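You operate a simulated robot arm through the tools that you are given. There is no shell and no other tool.

You are at the controls of a simulated robot arm. One attempt, no reset.

Task
Let the gauge test rig down and take both weights off its carrier.
Fine: wind the blue handwheel out, open the red vent lever, shut the yellow lever; weights on the rubber mat; the gauge stays on.
Where things are to end (x, y in the base frame): thin weight within 60 mm of [730, -600]; thick weight within 60 mm of [730, -460].

The check looks at the end state, three seconds after you hand in, the way a careful person would. Anything else that was tipped, shoved, dropped, spilled or broken makes it a failure.

Robot
A 6-joint arm with a two-finger gripper, fixed in place. Base frame: the origin is at the foot of the arm, x ahead of it, y to its left, z up; the work surface is at about z = 850. Units: mm, rad, N and s.
Its first joint turns from -2.897 to 2.897 rad. Payload 3.43 kg.
The TCP is the grasp point between the finger pads, 20 mm short of the fingertips. In the tool frame z runs along the fingers and y along their closing line. Largest opening 190 mm; the body of the gripper starts 248 mm behind the TCP.
Orientation is that of the tool frame in the base frame, as a unit quaternion [w, x, y, z]. With the fingers straight down and closing along the base's y, the tool's x points along the base's -x, its y along +y and its z along -z.

Tools
- The arm moves only by the tool jog_arm. Its arguments are lists of equal length, an entry for each row: "turn": the turn, a rotation vector about the tool's x, y, z in units of 120 degrees (1.0 is 120 degrees), a list of three; "delta_pos": the shift along the tool's x, y, z in units of 100 mm (1.0 is 100 mm), a list of three; "gripper": the gripper command, from -1 (shut) to 1 (fully open), values between in proportion. In form: {"turn": [[wx, wy, wz], ...], "delta_pos": [[tx, ty, tz], ...], "gripper": [gripper, ...]}. A call has 1 to 20 rows; each row is the pose to reach, as a shift and turn from the pose commanded when the call began, along the tool's axes at that moment. A call with a number of a shift or a turn outside -1 to 1 is refused whole. Each row takes 0.2 s and may step no farther than 50 mm and 0.15 rad from the row before; otherwise, or with a gripper value out of range, the whole call is refused. A pose out of reach is approached as far as the arm can. The call stops where the force on the tool passes 60 N (or 10 N more than at its start, if that is more) or the arm is blocked; 0.2 s more then pass. The fingers move at their own pace (about 153 mm/s each) and stop on an object; they squeeze with about 28 N. The grip force told is the motor's: it shows also when the fingers shut on nothing. Time passes only in rows, and 0.2 s behind the last, so rows that repeat a pose let the fingers close. It gives the time, the measured TCP pose, the force on the tool (base axes), the opening and the grip force at its end, in the units of the frame above (readings bear some noise), with the torque about the TCP (base axes, N m) and any sound that the robot's microphone picked up.
- Cameras (640 x 400 px; columns grow to the right, rows downward): "scene" is fixed at [224.7, -495, 1505.9]; the picture's right is [0.63, -0.78, 0.00], its down [-0.54, -0.44, -0.71] and it looks along [0.55, 0.45, -0.70] (base axes); focal length 283 px, centre (320, 200). "wrist" rides on the gripper at [70, -8, -288] in the tool frame; the picture's right is [0.12, 0.99, 0.00], its down [-0.96, 0.12, -0.25] and it looks along [-0.24, 0.03, 0.97] (tool axes); focal length 261 px, centre (320, 200). There is no depth. A picture from a camera that has moved, and an enlarged one, comes with that camera's place and axes in the base frame and with its lens. The place of the scene camera against the robot may be out by one fixed shift of up to 12 mm in any direction.
- grab_frame(camera): a new picture of that camera. The clock stands still meanwhile.
- move_column(by): slides the trunk up (or, below 0, down) by that many mm; the arm rides with it, the base frame stays. It gives what a move gives, with no picture.
- close_up(camera, box): a new picture of the part [left, top, right, bottom] of that camera's present view, enlarged. The clock stands still meanwhile.
- job_done(): hands the job in; it is judged then, once.

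Places have to be worked out from the pictures, the camera data and where the tool is seen. Open the gripper and draw the arm clear of the work before you hand the job in, unless the task says otherwise.

The tools are called after ">>>" as name(argument=value, ...) on one line, values as JSON. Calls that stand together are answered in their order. jog_arm: Moves the arm, as the interface text tells. Its arguments: {"type":"object","properties":{"turn":{"type":"array","items":{"type":"array","items":{"type":"number"}}},"delta_pos":{"type":"array","items":{"type":"array","items":{"type":"number"}}},"gripper":{"type":"array","items":{"type":"number"}}},"required":["turn","delta_pos","gripper"]} The other tools are called the same way: move_column (by) slides the trunk up or down; grab_frame (camera) takes a picture; close_up (camera, box) takes an enlarged picture of a part of a camera's view; job_done () hands the job in.

At the start:

```text
time_s: 0.0
ee_pos: [729.9, -212.0, 1206.3]
orientation: [0.0, 0.0, 1.0, 0.0]
contact_force: [-0.3, -0.5, -0.7]
moment: [-0.01, 0.0, -0.03]
gripper_width: 190.1
gripper_force: 0.1
trunk travel left (down, up): [-225.0, 215.0]
```

scene: 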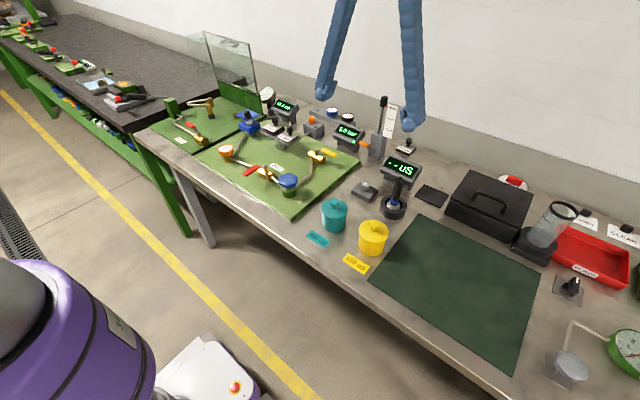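
wrist: 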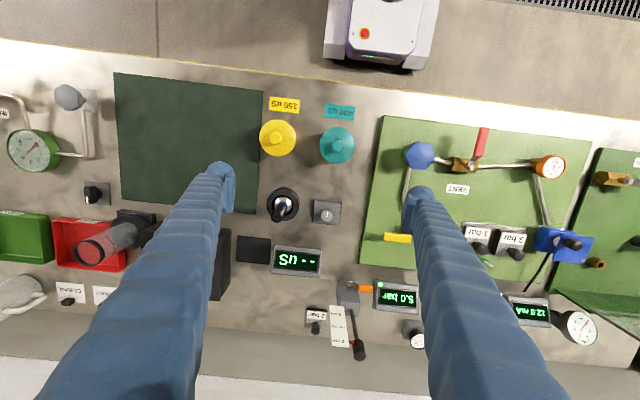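

I'll start by looking closely at the rig on the green board from both cameras.

>>> close_up(camera="scene", box=[190, 80, 370, 220])

>>> close_up(camera="wrist", box=[350, 100, 640, 290])

>>> close_up(camera="wrist", box=[390, 130, 520, 280])

>>> close_up(camera="scene", box=[320, 80, 640, 400])

```text
2.86 times, centred on (280, 150) of scene
camera zoom: at [224.7, -495.0, 1505.9], right [0.63, -0.78, 0.0], down [-0.54, -0.44, -0.71], along [0.55, 0.45, -0.7], focal length 808 px, centre (434, 343)
```

zoom: 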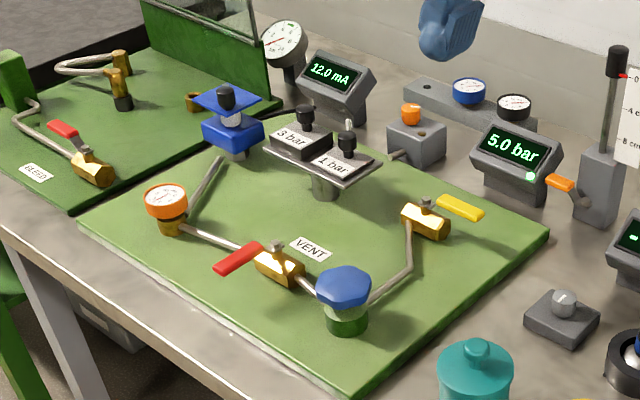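

```text
2.11 times, centred on (495, 195) of wrist
camera zoom: at [659.9, -220.3, 1494.9], right [-0.12, 0.99, 0.0], down [0.96, 0.12, 0.25], along [0.24, 0.03, -0.97], focal length 549 px, centre (-48, 210)
```

zoom: 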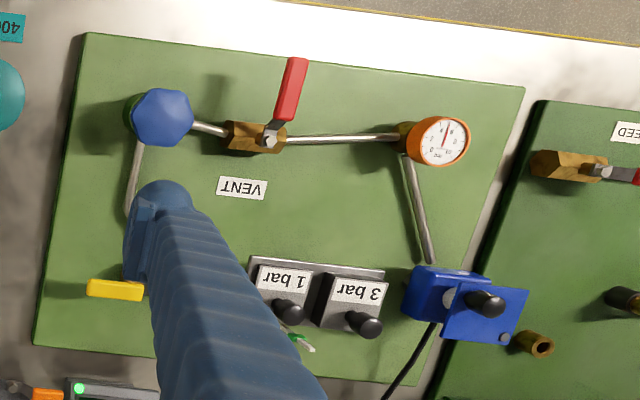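

```text
2.67 times, centred on (455, 205) of wrist
camera zoom: at [659.9, -220.3, 1494.9], right [-0.12, 0.99, 0.0], down [0.96, 0.12, 0.25], along [0.24, 0.03, -0.97], focal length 695 px, centre (-40, 187)
```

zoom: 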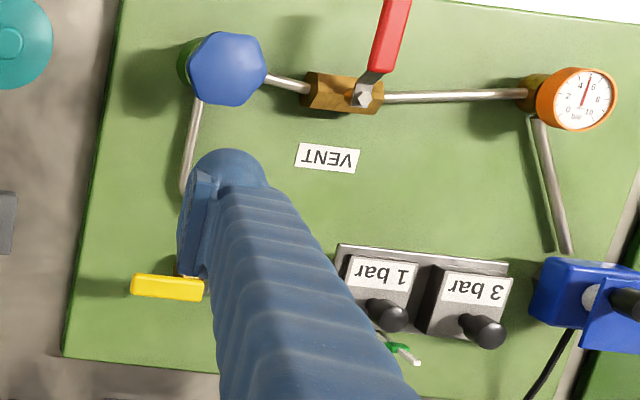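

```text
1.25 times, centred on (480, 240) of scene
camera zoom: at [224.7, -495.0, 1505.9], right [0.63, -0.78, 0.0], down [-0.54, -0.44, -0.71], along [0.55, 0.45, -0.7], focal length 354 px, centre (120, 150)
```

zoom: 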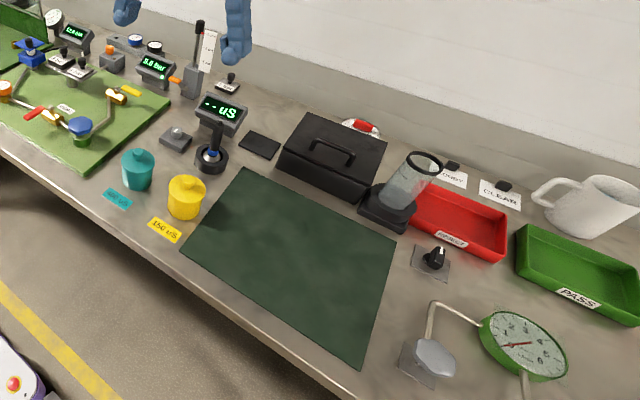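

The rig has the blue handwheel near (677,-3,936), and the weights' knobs near (866,174) and (867,248). The red lever looks closed (across the pipe) and the yellow one open (in line). I'll move over the rig for better views.

>>> jog_arm(turn=[[0, 0, 0], [0, 0, 0]], delta_pos=[[0, 0.5, 0], [0, 1, 0]], gripper=[1, 1])

>>> jog_arm(turn=[[0, 0, 0], [0, 0, 0]], delta_pos=[[0, 0.5, 0], [0, 1, 0]], gripper=[1, 1])

>>> grab_frame(camera="wrist")

```text
time_s: 0.6
ee_pos: [731.8, -112.7, 1210.0]
orientation: [0.0, 0.0, 1.0, -0.001]
contact_force: [-0.5, 1.1, 0.7]
moment: [-0.21, 0.01, 0.05]
gripper_width: 190.3
gripper_force: 0.1
trunk travel left (down, up): [-225.0, 215.0]
```

```text
time_s: 1.2
ee_pos: [727.4, -10.1, 1206.8]
orientation: [-0.001, 0.0, 1.0, -0.001]
contact_force: [-0.8, 0.9, -0.6]
moment: [-0.28, 0.01, 0.04]
gripper_width: 189.9
gripper_force: 0.1
trunk travel left (down, up): [-225.0, 215.0]
```

```text
taken
camera wrist: at [658.6, -18.2, 1494.7], right [-0.12, 0.99, 0.0], down [0.96, 0.12, 0.25], along [0.24, 0.03, -0.97], focal length 261 px, centre (320, 200)
```

wrist: 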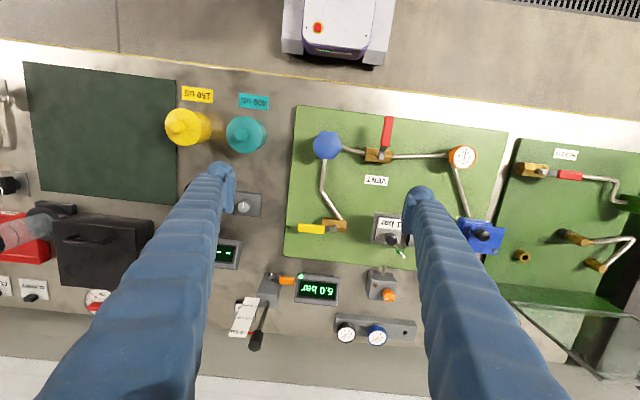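

The view is clear. I'll take close-ups of the valves and weights from here.

>>> close_up(camera="wrist", box=[280, 95, 410, 270])

>>> close_up(camera="wrist", box=[360, 100, 520, 270])

>>> close_up(camera="scene", box=[255, 100, 345, 160])

>>> close_up(camera="scene", box=[210, 140, 330, 220])

```text
2.29 times, centred on (345, 182) of wrist
camera zoom: at [658.6, -18.2, 1494.7], right [-0.12, 0.99, 0.0], down [0.96, 0.12, 0.25], along [0.24, 0.03, -0.97], focal length 596 px, centre (263, 240)
```

zoom: 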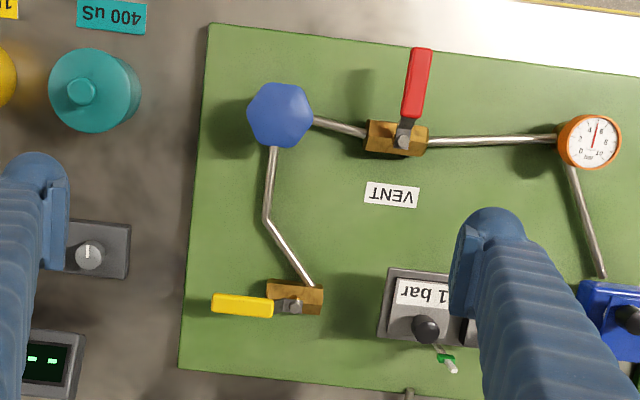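

```text
2.35 times, centred on (440, 185) of wrist
camera zoom: at [658.6, -18.2, 1494.7], right [-0.12, 0.99, 0.0], down [0.96, 0.12, 0.25], along [0.24, 0.03, -0.97], focal length 613 px, centre (38, 235)
```

zoom: 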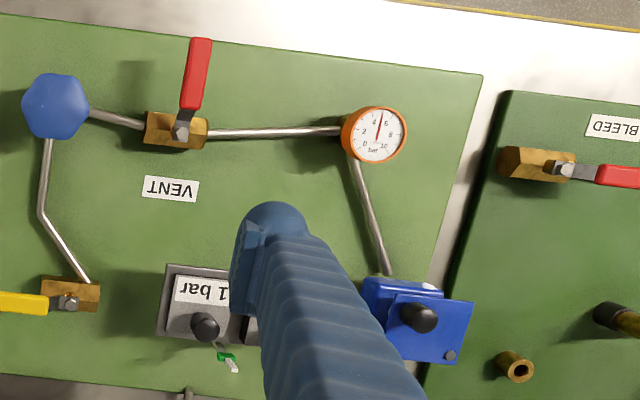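

```text
6.67 times, centred on (300, 130) of scene
camera zoom: at [224.7, -495.0, 1505.9], right [0.63, -0.78, 0.0], down [-0.54, -0.44, -0.71], along [0.55, 0.45, -0.7], focal length 1886 px, centre (453, 667)
```

zoom: 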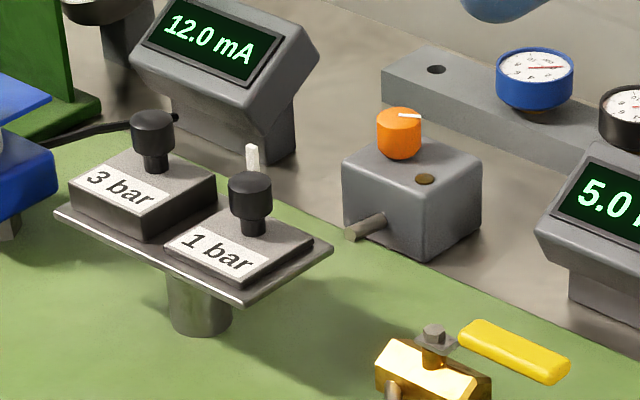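

```text
5.00 times, centred on (270, 180) of scene
camera zoom: at [224.7, -495.0, 1505.9], right [0.63, -0.78, 0.0], down [-0.54, -0.44, -0.71], along [0.55, 0.45, -0.7], focal length 1415 px, centre (570, 300)
```

zoom: 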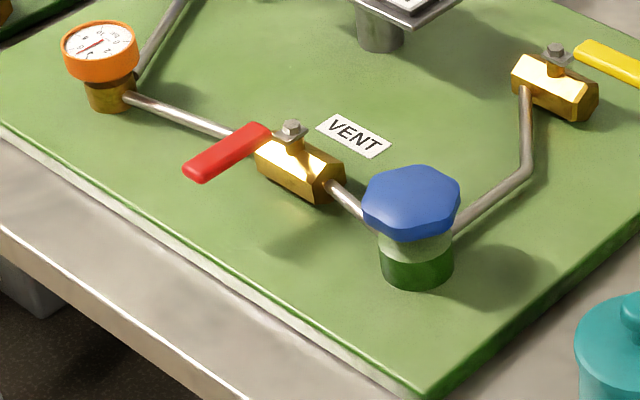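

Triangulating from the two wrist views puts the wheel top at about (678, 0, ~920), and the flats of its hexagon are normal to about 7°, 67° and 127°. I'll move above it and partway down to refine its height.

>>> jog_arm(turn=[[0, 0, 0], [0, 0, 0], [0, 0, 0]], delta_pos=[[0.26, 0.06, 0.3], [0.52, 0.12, 0.6], [0.52, 0.12, 1.0]], gripper=[1, 1, 1])

>>> grab_frame(camera="wrist")

>>> grab_frame(camera="scene")

```text
time_s: 2.0
ee_pos: [677.9, -0.4, 1106.1]
orientation: [-0.001, 0.0, 1.0, 0.0]
contact_force: [-0.3, -0.7, -0.9]
moment: [0.0, 0.08, -0.02]
gripper_width: 189.8
gripper_force: 0.1
trunk travel left (down, up): [-225.0, 215.0]
```

```text
taken
camera wrist: at [608.5, -8.5, 1394.4], right [-0.12, 0.99, 0.0], down [0.96, 0.11, 0.25], along [0.24, 0.03, -0.97], focal length 261 px, centre (320, 200)
```

wrist: 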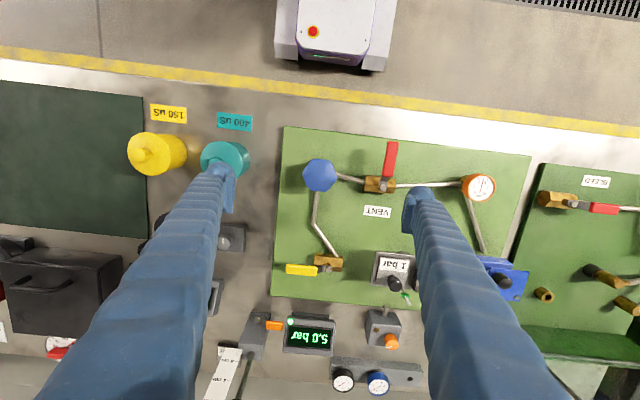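

```text
taken
```

scene: 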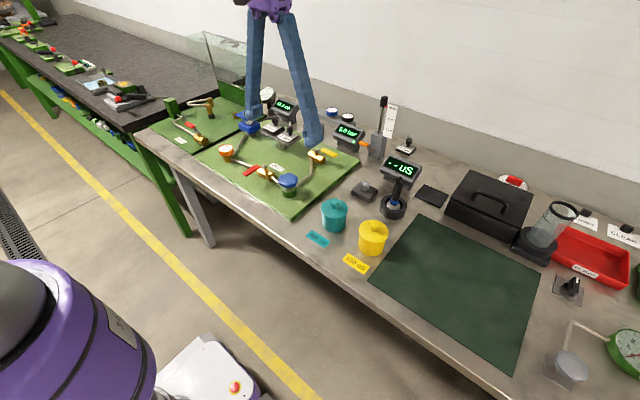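

The new triangulation puts the wheel top at about (678, -1, 922). I'll descend another 100 mm and look again.

>>> jog_arm(turn=[[0, 0, 0], [0, 0, 0]], delta_pos=[[0, 0, 0.5], [0, 0, 1.0]], gripper=[1, 1])

>>> close_up(camera="wrist", box=[210, 60, 450, 210])

>>> close_up(camera="scene", box=[230, 130, 350, 210])

```text
time_s: 2.6
ee_pos: [678.8, -0.2, 1006.0]
orientation: [0.0, 0.0, 1.0, 0.001]
contact_force: [-0.4, -0.6, 0.2]
moment: [0.05, 0.09, 0.0]
gripper_width: 190.0
gripper_force: 0.1
trunk travel left (down, up): [-225.0, 215.0]
```

```text
2.67 times, centred on (330, 135) of wrist
camera zoom: at [609.1, -9.1, 1293.2], right [-0.12, 0.99, 0.0], down [0.96, 0.12, 0.25], along [0.24, 0.03, -0.97], focal length 695 px, centre (293, 373)
```

zoom: 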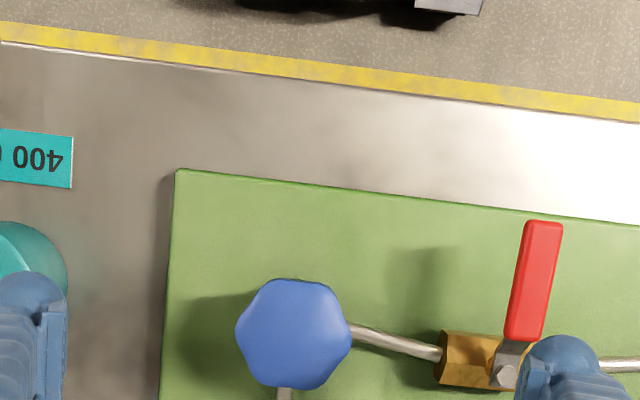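

```text
5.00 times, centred on (290, 170) of scene
camera zoom: at [224.7, -495.0, 1505.9], right [0.63, -0.78, 0.0], down [-0.54, -0.44, -0.71], along [0.55, 0.45, -0.7], focal length 1415 px, centre (470, 350)
```

zoom: 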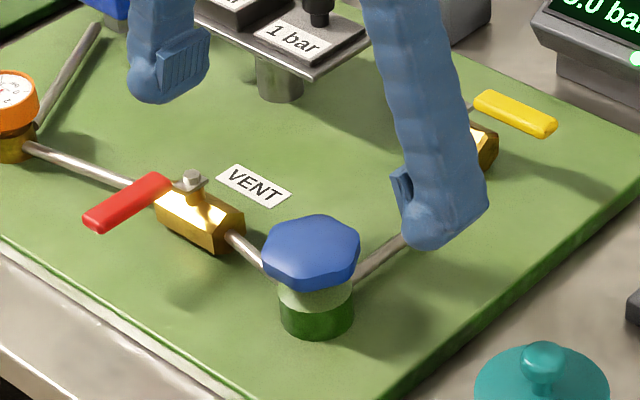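

The wheel top is at about z 926, and its underside at about 905. I'll turn the fingers to the 64° flats, narrow to about 110 mm, and go down to TCP z 918 so the tips stay above the pipes.

>>> jog_arm(turn=[[0, 0, 0.0542], [0, 0, 0.1083], [0, 0, 0.1625], [0, 0, 0.2167], [0, 0, 0.2167], [0, 0, 0.2167]], delta_pos=[[0, 0, 0], [0, 0, 0], [0, 0, 0.2], [0, 0, 0.45], [0, 0, 0.7], [0, 0, 0.88]], gripper=[0.16, 0.16, 0.16, 0.16, 0.16, 0.16])

>>> close_up(camera="scene", box=[230, 130, 350, 210])

>>> grab_frame(camera="wrist")

```text
time_s: 4.0
ee_pos: [676.8, -0.0, 917.4]
orientation: [0.0, 0.225, 0.974, 0.0]
contact_force: [-0.3, -0.6, -0.8]
moment: [0.01, 0.02, 0.01]
gripper_width: 110.2
gripper_force: 0.1
trunk travel left (down, up): [-225.0, 215.0]
```

```text
5.00 times, centred on (290, 170) of scene
camera zoom: at [224.7, -495.0, 1505.9], right [0.63, -0.78, 0.0], down [-0.54, -0.44, -0.71], along [0.55, 0.45, -0.7], focal length 1415 px, centre (470, 350)
```

zoom: 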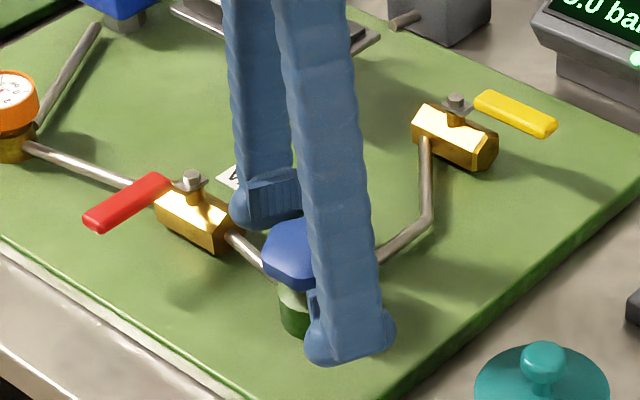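

```text
taken
camera wrist: at [610.3, 22.9, 1205.7], right [0.33, 0.94, 0.0], down [0.92, -0.32, 0.25], along [0.23, -0.08, -0.97], focal length 261 px, centre (320, 200)
```

wrist: 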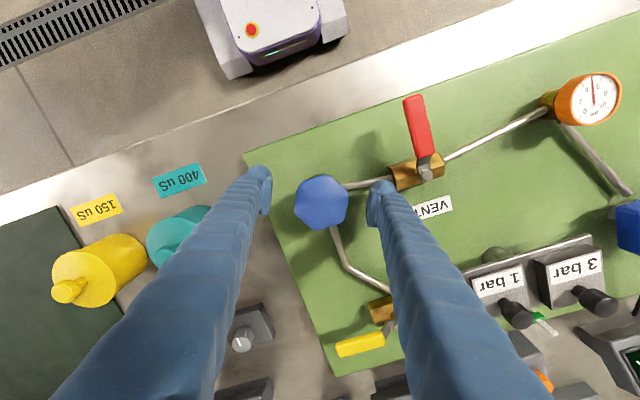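

The wheel sits centred between the fingers. I'll close on it now.

>>> jog_arm(turn=[[0, 0, 0], [0, 0, 0], [0, 0, 0]], delta_pos=[[0, 0, 0], [0, 0, 0], [0, 0, 0]], gripper=[-1, -1, -1])

>>> close_up(camera="wrist", box=[240, 120, 400, 260])

```text
time_s: 4.8
ee_pos: [678.3, 0.4, 918.4]
orientation: [0.0, 0.225, 0.974, 0.001]
contact_force: [5.6, 17.5, 0.0]
moment: [-0.1, -0.03, 0.02]
gripper_width: 58.2
gripper_force: 45.0
trunk travel left (down, up): [-225.0, 215.0]
```

```text
2.86 times, centred on (320, 190) of wrist
camera zoom: at [610.8, 24.4, 1205.9], right [0.33, 0.94, 0.0], down [0.92, -0.32, 0.25], along [0.23, -0.08, -0.97], focal length 745 px, centre (320, 229)
```

zoom: 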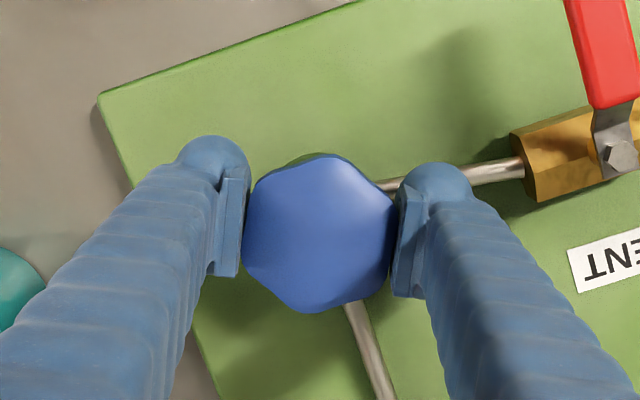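

The wheel is gripped at 58 mm, with a slight side force from centring, so I'll shift 2 mm. Then I'll turn counter-clockwise (tool −z) about 34° as a test.

>>> jog_arm(turn=[[0, 0, 0], [0, 0, -0.07], [0, 0, -0.14], [0, 0, -0.21], [0, 0, -0.28]], delta_pos=[[0, 0.02, 0], [0, 0.02, 0], [0, 0.02, 0], [0, 0.02, 0], [0, 0.02, 0]], gripper=[-1, -1, -1, -1, -1])

>>> grab_frame(camera="wrist")

>>> close_up(camera="scene", box=[230, 110, 370, 210])

```text
time_s: 6.0
ee_pos: [676.8, -0.6, 917.6]
orientation: [-0.002, -0.068, 0.998, 0.001]
contact_force: [-7.2, -25.6, -14.3]
moment: [0.22, 0.02, -0.08]
gripper_width: 57.9
gripper_force: 44.7
trunk travel left (down, up): [-225.0, 215.0]
```

```text
taken
camera wrist: at [610.0, -18.6, 1206.3], right [-0.25, 0.97, 0.0], down [0.94, 0.24, 0.24], along [0.24, 0.06, -0.97], focal length 261 px, centre (320, 200)
```

wrist: 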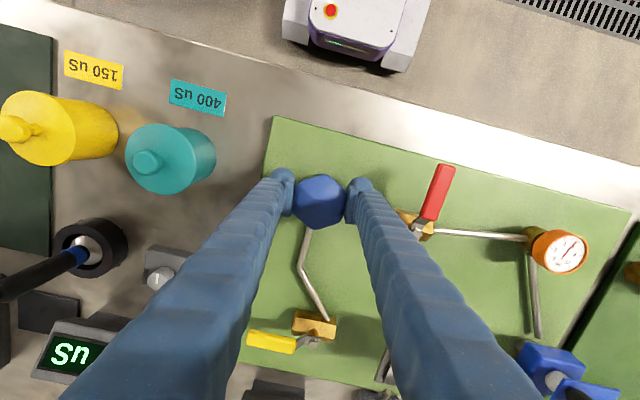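

```text
4.00 times, centred on (300, 160) of scene
camera zoom: at [224.7, -495.0, 1505.9], right [0.63, -0.78, 0.0], down [-0.54, -0.44, -0.71], along [0.55, 0.45, -0.7], focal length 1132 px, centre (400, 360)
```

zoom: 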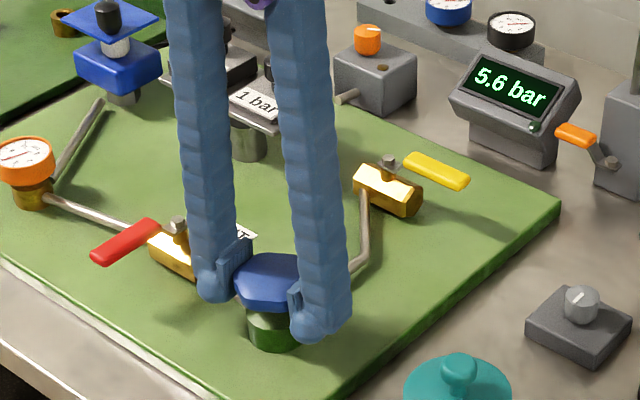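

The pressure rose to 5.6 bar and the tool was pulled down, so counter-clockwise winds this wheel in. I'll reverse and turn clockwise (tool +z).

>>> jog_arm(turn=[[0, 0, 0.07], [0, 0, 0.14], [0, 0, 0.21], [0, 0, 0.28], [0, 0, 0.35], [0, 0, 0.42], [0, 0, 0.49], [0, 0, 0.56]], delta_pos=[[0, -0.01, 0], [0, -0.01, 0], [0, -0.01, 0], [0, -0.01, 0], [0, -0.01, 0], [0, -0.01, 0], [0, -0.01, 0], [0, -0.01, 0]], gripper=[-1, -1, -1, -1, -1, -1, -1, -1])

>>> close_up(camera="scene", box=[230, 110, 370, 210])

```text
time_s: 7.8
ee_pos: [677.8, 2.9, 918.7]
orientation: [-0.001, 0.498, 0.867, 0.0]
contact_force: [-13.7, 14.5, -30.8]
moment: [0.09, -0.08, 0.02]
gripper_width: 58.0
gripper_force: 44.9
trunk travel left (down, up): [-225.0, 215.0]
```

```text
4.00 times, centred on (300, 160) of scene
camera zoom: at [224.7, -495.0, 1505.9], right [0.63, -0.78, 0.0], down [-0.54, -0.44, -0.71], along [0.55, 0.45, -0.7], focal length 1132 px, centre (400, 360)
```

zoom: 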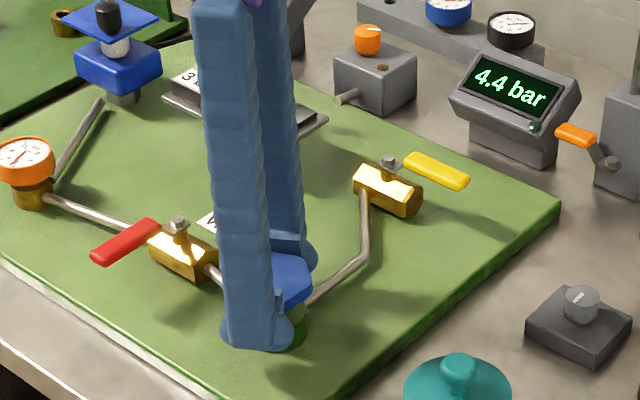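

Clockwise lowers the pressure (4.4 bar now). Forces have built up on the grip, so I'll open, recentre about 2 mm, and regrip before going on.

>>> jog_arm(turn=[[0, 0, 0], [0, 0, 0], [0, 0, 0], [0, 0, 0]], delta_pos=[[0, 0, 0], [0.02, 0, 0], [0.02, 0, 0], [0.02, 0, 0]], gripper=[-0.1, -0.1, -1, -1])

>>> grab_frame(camera="wrist")

```text
time_s: 8.8
ee_pos: [677.9, 2.7, 919.7]
orientation: [0.001, 0.497, 0.868, -0.001]
contact_force: [5.2, -1.6, 9.3]
moment: [-0.03, 0.01, 0.04]
gripper_width: 57.8
gripper_force: 45.1
trunk travel left (down, up): [-225.0, 215.0]
```

```text
taken
camera wrist: at [635.3, 59.2, 1208.2], right [0.8, 0.61, 0.0], down [0.59, -0.77, 0.25], along [0.15, -0.2, -0.97], focal length 261 px, centre (320, 200)
```

wrist: 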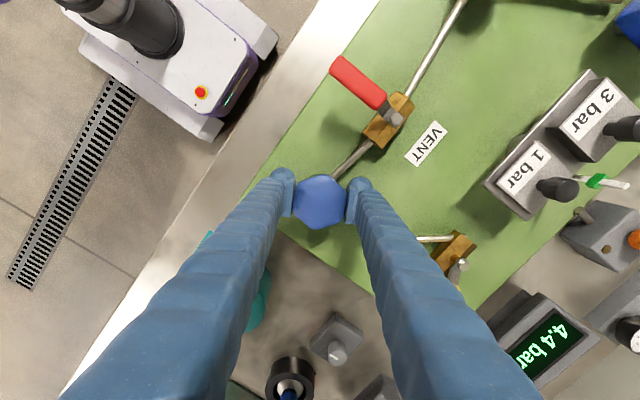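

The forces are now small and the gauge holds at 4.4 bar. I'll turn clockwise another 84°.

>>> jog_arm(turn=[[0, 0, 0.07], [0, 0, 0.14], [0, 0, 0.21], [0, 0, 0.28], [0, 0, 0.35], [0, 0, 0.42], [0, 0, 0.49], [0, 0, 0.56], [0, 0, 0.63], [0, 0, 0.7]], delta_pos=[[0, 0, 0], [0, 0, 0], [0, 0, 0], [0, 0, 0], [0, 0, 0], [0, 0, 0], [0, 0, 0], [0, 0, 0], [0, 0, 0], [0, 0, 0]], gripper=[-1, -1, -1, -1, -1, -1, -1, -1, -1, -1])

>>> close_up(camera="scene", box=[230, 110, 370, 210])

```text
time_s: 11.0
ee_pos: [683.5, 2.3, 919.6]
orientation: [0.0, 0.95, 0.311, 0.003]
contact_force: [37.6, -14.2, 32.7]
moment: [-0.42, 0.45, 0.09]
gripper_width: 57.7
gripper_force: 44.7
trunk travel left (down, up): [-225.0, 215.0]
```

```text
4.00 times, centred on (300, 160) of scene
camera zoom: at [224.7, -495.0, 1505.9], right [0.63, -0.78, 0.0], down [-0.54, -0.44, -0.71], along [0.55, 0.45, -0.7], focal length 1132 px, centre (400, 360)
```

zoom: 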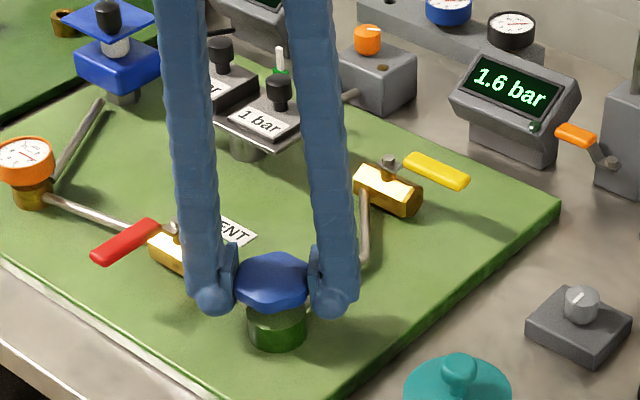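

The gauge is at 1.6 bar and the wheel is rising, so it is winding out. I'll open, swing back 120° counter-clockwise, lift 2 mm, and regrip.

>>> jog_arm(turn=[[0, 0, 0], [0, 0, -0.071], [0, 0, -0.142], [0, 0, -0.213], [0, 0, -0.284], [0, 0, -0.355], [0, 0, -0.426], [0, 0, -0.497], [0, 0, -0.568], [0, 0, -0.639], [0, 0, -0.71], [0, 0, -0.781], [0, 0, -0.852], [0, 0, -0.923], [0, 0, -0.994], [0, 0, -1.0], [0, 0, -1.0]], delta_pos=[[0, 0, 0], [0, 0, -0.02], [0, 0, -0.02], [0, 0, -0.02], [0, 0, -0.02], [0, 0, -0.02], [0, 0, -0.02], [0, 0, -0.02], [0, 0, -0.02], [0, 0, -0.02], [0, 0, -0.02], [0, 0, -0.02], [0, 0, -0.02], [0, 0, -0.02], [0, 0, -0.02], [0, 0, -0.02], [0, 0, -0.02]], gripper=[0.1, 0.1, 0.1, 0.1, 0.1, 0.1, 0.1, 0.1, 0.1, 0.1, 0.1, 0.1, 0.1, 0.1, 0.1, 0.1, 0.1])

>>> close_up(camera="wrist", box=[240, 120, 400, 260])

>>> close_up(camera="scene", box=[230, 110, 370, 210])

```text
time_s: 14.6
ee_pos: [676.5, 3.9, 922.3]
orientation: [0.0, 0.204, 0.979, -0.001]
contact_force: [1.0, 1.3, 0.3]
moment: [0.01, -0.02, -0.01]
gripper_width: 104.5
gripper_force: 0.0
trunk travel left (down, up): [-225.0, 215.0]
```

```text
2.86 times, centred on (320, 190) of wrist
camera zoom: at [610.4, 23.1, 1209.2], right [0.29, 0.96, 0.0], down [0.93, -0.28, 0.25], along [0.24, -0.07, -0.97], focal length 745 px, centre (320, 229)
```

zoom: 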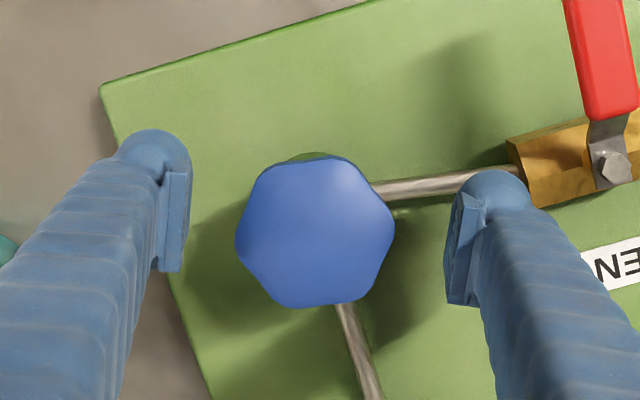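

```text
4.00 times, centred on (300, 160) of scene
camera zoom: at [224.7, -495.0, 1505.9], right [0.63, -0.78, 0.0], down [-0.54, -0.44, -0.71], along [0.55, 0.45, -0.7], focal length 1132 px, centre (400, 360)
```

zoom: 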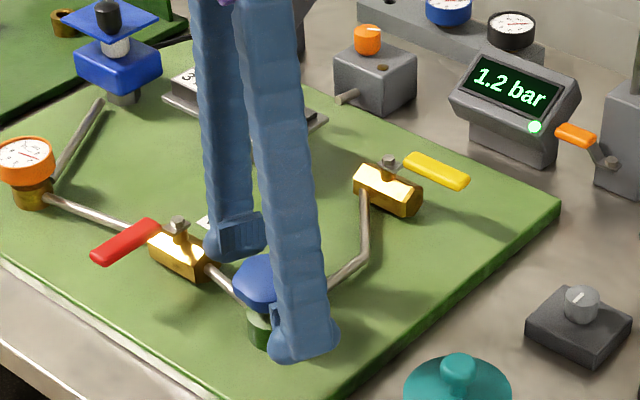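

The gauge reads 1.2 bar and the wheel is centred between the fingers. I'll regrip and wind clockwise again.

>>> jog_arm(turn=[[0, 0, 0], [0, 0, 0], [0, 0, 0.07], [0, 0, 0.14], [0, 0, 0.21], [0, 0, 0.28], [0, 0, 0.35], [0, 0, 0.42], [0, 0, 0.49], [0, 0, 0.56]], delta_pos=[[0, 0, 0], [0, 0, 0], [0, 0, 0], [0, 0, 0], [0, 0, 0], [0, 0, -0.01], [0, 0, -0.01], [0, 0, -0.01], [0, 0, -0.01], [0, 0, -0.01]], gripper=[-1, -1, -1, -1, -1, -1, -1, -1, -1, -1])

>>> close_up(camera="scene", box=[230, 110, 370, 210])

```text
time_s: 16.8
ee_pos: [679.5, 3.0, 920.2]
orientation: [-0.001, 0.713, 0.701, 0.0]
contact_force: [13.8, 11.8, -39.7]
moment: [-0.03, 0.13, 1.86]
gripper_width: 58.1
gripper_force: 45.0
trunk travel left (down, up): [-225.0, 215.0]
```

```text
4.00 times, centred on (300, 160) of scene
camera zoom: at [224.7, -495.0, 1505.9], right [0.63, -0.78, 0.0], down [-0.54, -0.44, -0.71], along [0.55, 0.45, -0.7], focal length 1132 px, centre (400, 360)
```

zoom: 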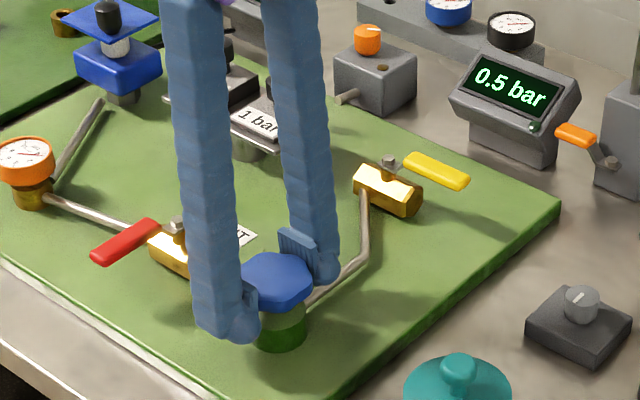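

A torque of about 1.9 N·m now resists the turn, so the wheel is at its outer stop with the gauge at 0.5 bar. I'll open the gripper and check.

>>> jog_arm(turn=[[0, 0, 0], [0, 0, 0], [0, 0, 0]], delta_pos=[[0, 0, 0], [0, 0, 0], [0, 0, 0]], gripper=[0.16, 0.16, 0.16])

>>> close_up(camera="wrist", box=[240, 120, 400, 260])

>>> close_up(camera="scene", box=[230, 110, 370, 210])

```text
time_s: 17.6
ee_pos: [677.9, 2.7, 921.9]
orientation: [0.0, 0.711, 0.703, 0.0]
contact_force: [0.0, -0.5, -0.8]
moment: [0.0, 0.05, -0.02]
gripper_width: 110.2
gripper_force: 0.0
trunk travel left (down, up): [-225.0, 215.0]
```

```text
2.86 times, centred on (320, 190) of wrist
camera zoom: at [671.3, 73.1, 1209.7], right [0.99, 0.1, 0.0], down [0.1, -0.96, 0.25], along [0.02, -0.25, -0.97], focal length 745 px, centre (320, 229)
```

zoom: 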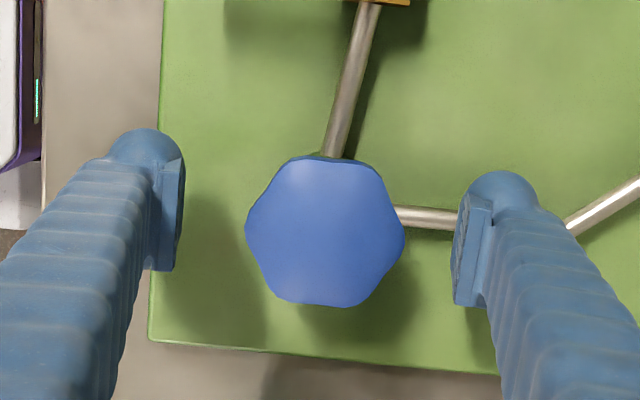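

```text
4.00 times, centred on (300, 160) of scene
camera zoom: at [224.7, -495.0, 1505.9], right [0.63, -0.78, 0.0], down [-0.54, -0.44, -0.71], along [0.55, 0.45, -0.7], focal length 1132 px, centre (400, 360)
```

zoom: 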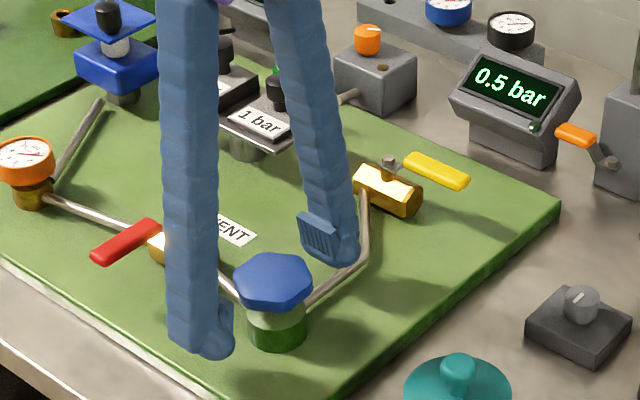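

To confirm the stop, I'll regrip here and try a further small clockwise turn, reading the torque.

>>> jog_arm(turn=[[0, 0, 0], [0, 0, 0], [0, 0, 0.05], [0, 0, 0.1], [0, 0, 0.15]], delta_pos=[[0, 0, 0], [0, 0, 0], [0, 0, 0], [0, 0, 0], [0, 0, 0]], gripper=[-1, -1, -1, -1, -1])

>>> jog_arm(turn=[[0, 0, 0], [0, 0, 0], [0, 0, 0]], delta_pos=[[0, 0, 0], [0, 0, 0], [0, 0, 0]], gripper=[0.16, 0.16, 0.16])

>>> close_up(camera="scene", box=[230, 110, 370, 210])

>>> close_up(camera="wrist", box=[240, 120, 400, 260])

```text
time_s: 18.8
ee_pos: [680.8, 3.7, 919.3]
orientation: [0.0, 0.813, 0.582, 0.0]
contact_force: [28.6, -3.6, -26.8]
moment: [-0.17, -0.25, 2.38]
gripper_width: 56.5
gripper_force: 45.0
trunk travel left (down, up): [-225.0, 215.0]
```

```text
time_s: 19.6
ee_pos: [677.2, 3.3, 922.0]
orientation: [0.0, 0.813, 0.582, -0.001]
contact_force: [0.2, 0.5, 0.1]
moment: [0.01, 0.05, 0.02]
gripper_width: 110.4
gripper_force: 0.0
trunk travel left (down, up): [-225.0, 215.0]
```

```text
4.00 times, centred on (300, 160) of scene
camera zoom: at [224.7, -495.0, 1505.9], right [0.63, -0.78, 0.0], down [-0.54, -0.44, -0.71], along [0.55, 0.45, -0.7], focal length 1132 px, centre (400, 360)
```

zoom: 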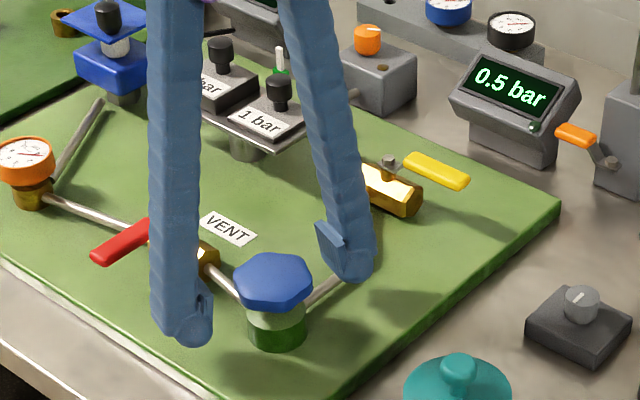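

```text
2.86 times, centred on (320, 190) of wrist
camera zoom: at [693.4, 72.4, 1209.5], right [0.98, -0.21, 0.0], down [-0.2, -0.95, 0.25], along [-0.05, -0.24, -0.97], focal length 745 px, centre (320, 229)
```

zoom: 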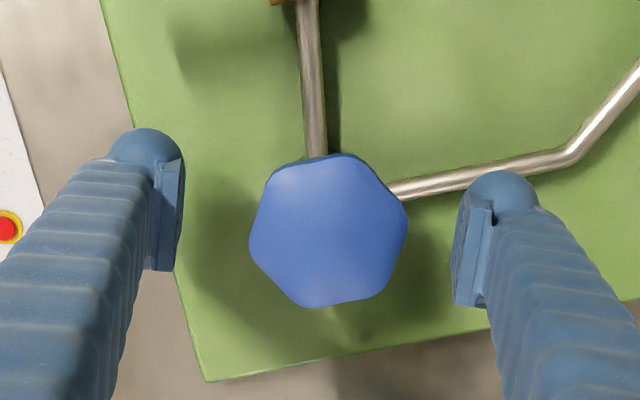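

There is a solid stop: 2.4 N·m, the pressure unchanged, and the pads slid on the hexagon. The wheel is fully out. I'll lift and rotate back to the home orientation.

>>> jog_arm(turn=[[0, 0, 0], [0, 0, 0], [0, 0, -0.07], [0, 0, -0.14], [0, 0, -0.21], [0, 0, -0.28], [0, 0, -0.35], [0, 0, -0.42], [0, 0, -0.49], [0, 0, -0.56], [0, 0, -0.63], [0, 0, -0.7], [0, 0, -0.77], [0, 0, -0.84], [0, 0, -0.905]], delta_pos=[[0, 0, -0.4], [0, 0, -0.8], [0, 0, -0.9], [0, 0, -0.9], [0, 0, -0.9], [0, 0, -0.9], [0, 0, -0.9], [0, 0, -0.9], [0, 0, -0.9], [0, 0, -0.9], [0, 0, -0.9], [0, 0, -0.9], [0, 0, -0.9], [0, 0, -0.9], [0, 0, -0.9]], gripper=[0.16, 0.16, 0.16, 0.16, 0.16, 0.16, 0.16, 0.16, 0.16, 0.16, 0.16, 0.16, 0.16, 0.16, 0.16])

>>> grab_frame(camera="wrist")

```text
time_s: 22.8
ee_pos: [677.6, 2.5, 1012.5]
orientation: [0.0, 0.001, 1.0, -0.001]
contact_force: [-0.5, -0.6, -0.8]
moment: [0.03, 0.02, 0.02]
gripper_width: 110.2
gripper_force: 0.0
trunk travel left (down, up): [-225.0, 215.0]
```

```text
taken
camera wrist: at [607.6, -5.5, 1300.3], right [-0.12, 0.99, 0.0], down [0.96, 0.11, 0.25], along [0.24, 0.03, -0.97], focal length 261 px, centre (320, 200)
```

wrist: 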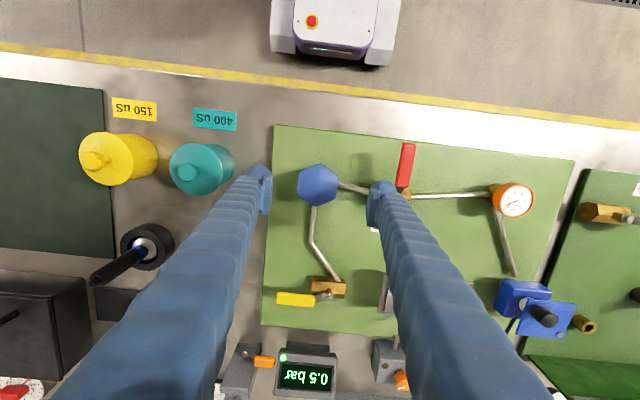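

Now I'll move over the red lever's handle, estimated around (632, 123), and look.

>>> jog_arm(turn=[[0, 0, 0], [0, 0, 0], [0, 0, 0]], delta_pos=[[0.2, 0.35, 0], [0.4, 0.7, 0], [0.46, 1.0, 0]], gripper=[-0.1, -0.1, -0.1])

>>> jog_arm(turn=[[0, 0, 0], [0, 0, 0]], delta_pos=[[0, 0.2, 0.2], [0, 0.2, 0.4]], gripper=[-0.1, -0.1])

>>> close_up(camera="wrist", box=[220, 130, 420, 280])

>>> close_up(camera="scene", box=[220, 130, 320, 210])

```text
time_s: 23.6
ee_pos: [631.8, 103.7, 1012.0]
orientation: [0.0, 0.002, 1.0, 0.0]
contact_force: [-0.3, -0.3, 0.1]
moment: [0.0, 0.02, -0.01]
gripper_width: 85.4
gripper_force: 0.0
trunk travel left (down, up): [-225.0, 215.0]
```

```text
time_s: 24.2
ee_pos: [630.5, 123.2, 971.3]
orientation: [-0.001, 0.001, 1.0, -0.001]
contact_force: [0.0, 0.6, -0.5]
moment: [-0.1, 0.04, 0.0]
gripper_width: 85.4
gripper_force: 0.0
trunk travel left (down, up): [-225.0, 215.0]
```

```text
2.67 times, centred on (320, 205) of wrist
camera zoom: at [561.4, 115.0, 1258.8], right [-0.12, 0.99, 0.0], down [0.96, 0.11, 0.25], along [0.24, 0.03, -0.97], focal length 695 px, centre (320, 187)
```

zoom: 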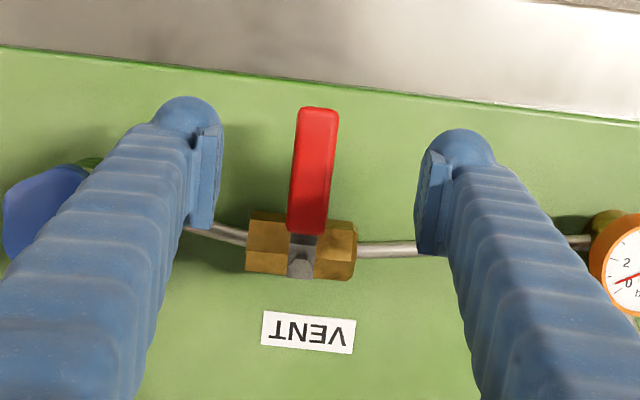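

```text
5.00 times, centred on (270, 170) of scene
camera zoom: at [224.7, -495.0, 1505.9], right [0.63, -0.78, 0.0], down [-0.54, -0.44, -0.71], along [0.55, 0.45, -0.7], focal length 1415 px, centre (570, 350)
```

zoom: 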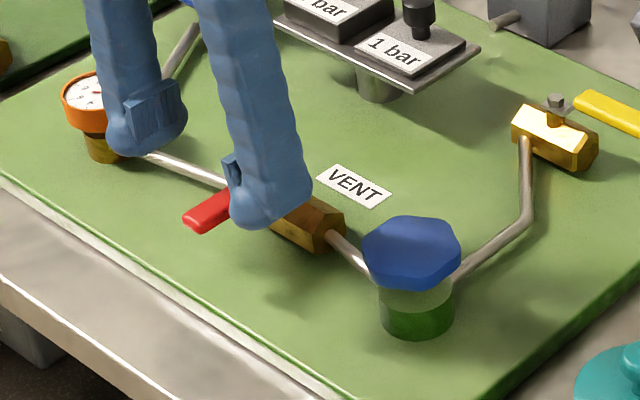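

The lever's pivot is at about (687, 120, 926). The red grip spans x 606–668 at y≈120 with its top at z≈922, which gives an arm of about 81 mm. I'll grip it 65 mm from the pivot at TCP z 920.

>>> jog_arm(turn=[[0, 0, 0], [0, 0, 0], [0, 0, 0], [0, 0, 0], [0, 0, 0]], delta_pos=[[0.1, -0.025, 0.25], [0.1, -0.025, 0.52], [0.1, -0.025, 0.52], [0.1, -0.025, 0.52], [0.1, -0.025, 0.52]], gripper=[-0.1, -0.1, -1, -1, -1])

>>> close_up(camera="scene", box=[220, 130, 320, 210])

>>> close_up(camera="wrist", box=[220, 130, 420, 280])

```text
time_s: 25.4
ee_pos: [620.4, 119.8, 919.3]
orientation: [-0.001, 0.001, 1.0, 0.0]
contact_force: [0.3, -7.3, -0.8]
moment: [0.05, -0.28, -0.44]
gripper_width: 15.1
gripper_force: 45.0
trunk travel left (down, up): [-225.0, 215.0]
```

```text
5.00 times, centred on (270, 170) of scene
camera zoom: at [224.7, -495.0, 1505.9], right [0.63, -0.78, 0.0], down [-0.54, -0.44, -0.71], along [0.55, 0.45, -0.7], focal length 1415 px, centre (570, 350)
```

zoom: 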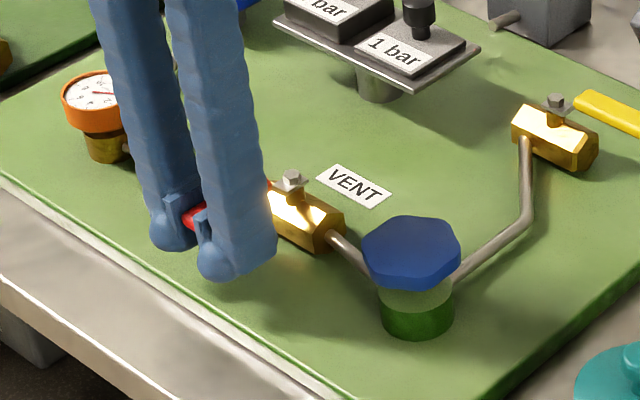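

```text
2.67 times, centred on (320, 205) of wrist
camera zoom: at [551.2, 111.9, 1207.9], right [-0.12, 0.99, 0.0], down [0.96, 0.11, 0.25], along [0.24, 0.03, -0.97], focal length 695 px, centre (320, 187)
```

zoom: 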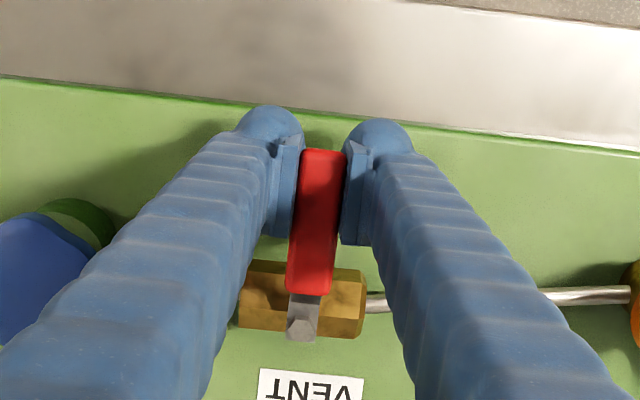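

The handle is gripped at 15 mm. I'll make a small test swing of the free end toward +y (16°) along the arc about the pivot.

>>> jog_arm(turn=[[0, 0, 0.0667], [0, 0, 0.1333]], delta_pos=[[-0.006, 0.09, 0], [-0.025, 0.179, 0]], gripper=[-1, -1])

>>> close_up(camera="scene", box=[220, 110, 360, 210])

```text
time_s: 26.0
ee_pos: [623.6, 139.0, 919.5]
orientation: [-0.001, 0.141, 0.99, -0.001]
contact_force: [-3.7, 1.6, -7.0]
moment: [-0.1, -0.26, 0.09]
gripper_width: 15.4
gripper_force: 44.9
trunk travel left (down, up): [-225.0, 215.0]
```

```text
4.00 times, centred on (290, 160) of scene
camera zoom: at [224.7, -495.0, 1505.9], right [0.63, -0.78, 0.0], down [-0.54, -0.44, -0.71], along [0.55, 0.45, -0.7], focal length 1132 px, centre (440, 360)
```

zoom: 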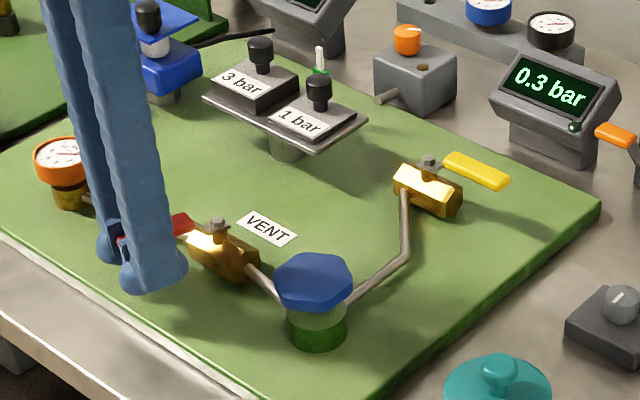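

The lever moves freely and the pressure has dropped to 0.3 bar. I'll continue the arc to a full 90°.

>>> jog_arm(turn=[[0, 0, 0.0685], [0, 0, 0.137], [0, 0, 0.2056], [0, 0, 0.2741], [0, 0, 0.3426], [0, 0, 0.4111], [0, 0, 0.4797], [0, 0, 0.5482], [0, 0, 0.6167]], delta_pos=[[-0.007, 0.093, 0], [-0.027, 0.184, 0], [-0.059, 0.271, 0], [-0.104, 0.353, 0], [-0.16, 0.427, 0], [-0.226, 0.493, 0], [-0.301, 0.549, 0], [-0.383, 0.593, 0], [-0.471, 0.625, 0]], gripper=[-1, -1, -1, -1, -1, -1, -1, -1, -1])

>>> close_up(camera="scene", box=[220, 110, 360, 210])

>>> close_up(camera="wrist", box=[220, 130, 420, 280])

```text
time_s: 28.0
ee_pos: [690.3, 189.0, 920.5]
orientation: [0.0, 0.709, 0.705, 0.001]
contact_force: [16.9, 41.1, -12.6]
moment: [0.21, 0.03, 1.33]
gripper_width: 15.1
gripper_force: 44.9
trunk travel left (down, up): [-225.0, 215.0]
```

```text
4.00 times, centred on (290, 160) of scene
camera zoom: at [224.7, -495.0, 1505.9], right [0.63, -0.78, 0.0], down [-0.54, -0.44, -0.71], along [0.55, 0.45, -0.7], focal length 1132 px, centre (440, 360)
```

zoom: 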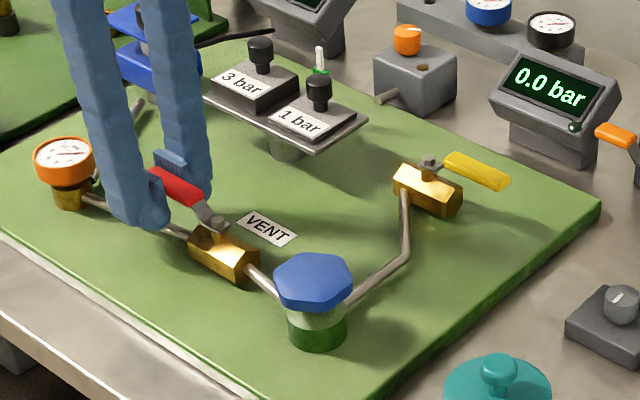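

```text
2.67 times, centred on (320, 205) of wrist
camera zoom: at [681.9, 259.2, 1208.0], right [0.99, 0.11, 0.0], down [0.11, -0.96, 0.25], along [0.03, -0.25, -0.97], focal length 695 px, centre (320, 187)
```

zoom: 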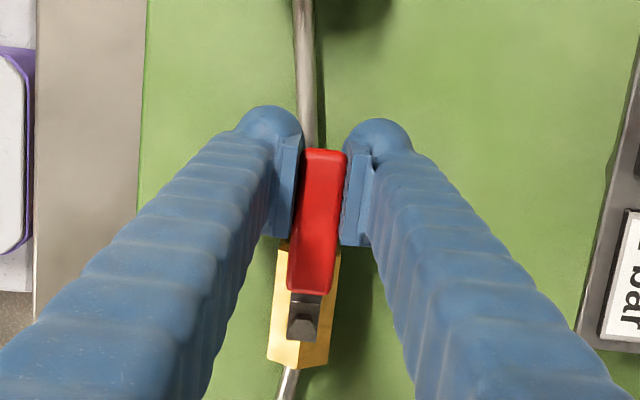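

The red lever is now in line with the pipe and the gauge reads 0.0 bar. I'll release, lift, and move toward the yellow lever, keeping the fingers closing along x.

>>> jog_arm(turn=[[0, 0, 0], [0, 0, 0], [0, 0, 0], [0, 0, 0]], delta_pos=[[0, 0, 0], [0, 0, 0], [0, 0, -0.5], [0, 0, -1.0]], gripper=[-0.37, -0.37, -0.37, -0.37])

>>> jog_arm(turn=[[0, 0, 0], [0, 0, 0], [0, 0, 0]], delta_pos=[[-0.33, 0.3, 0], [-0.66, 0.6, 0], [-1.0, 0.9, 0]], gripper=[-0.1, -0.1, -0.1])

>>> jog_arm(turn=[[0, 0, 0], [0, 0, 0], [0, 0, 0]], delta_pos=[[-0.33, 0.3, 0], [-0.66, 0.6, 0], [-1.0, 0.9, 0]], gripper=[-0.1, -0.1, -0.1])

>>> grab_frame(camera="wrist")

>>> grab_frame(camera="scene")

```text
time_s: 29.0
ee_pos: [687.5, 183.1, 1020.9]
orientation: [-0.001, 0.708, 0.706, 0.0]
contact_force: [-0.1, 0.9, -0.1]
moment: [0.03, -0.05, -0.01]
gripper_width: 59.7
gripper_force: 0.2
trunk travel left (down, up): [-225.0, 215.0]
```

```text
time_s: 29.8
ee_pos: [779.0, 84.9, 1018.9]
orientation: [0.0, 0.708, 0.707, -0.001]
contact_force: [0.2, -0.1, -0.7]
moment: [-0.03, 0.05, 0.01]
gripper_width: 85.5
gripper_force: 0.1
trunk travel left (down, up): [-225.0, 215.0]
```

```text
time_s: 30.6
ee_pos: [867.6, -15.3, 1019.8]
orientation: [-0.001, 0.708, 0.706, -0.001]
contact_force: [-0.4, -0.1, -0.8]
moment: [0.0, 0.03, 0.01]
gripper_width: 85.5
gripper_force: 0.0
trunk travel left (down, up): [-225.0, 215.0]
```

```text
taken
camera wrist: at [860.7, 54.0, 1307.7], right [0.99, 0.12, 0.0], down [0.11, -0.96, 0.25], along [0.03, -0.25, -0.97], focal length 261 px, centre (320, 200)
```

wrist: 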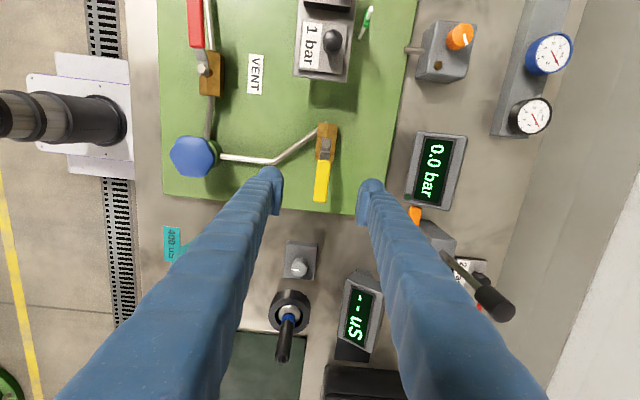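

```text
taken
```

scene: 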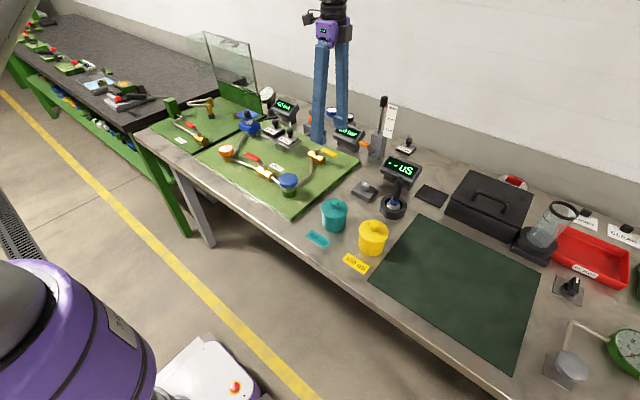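

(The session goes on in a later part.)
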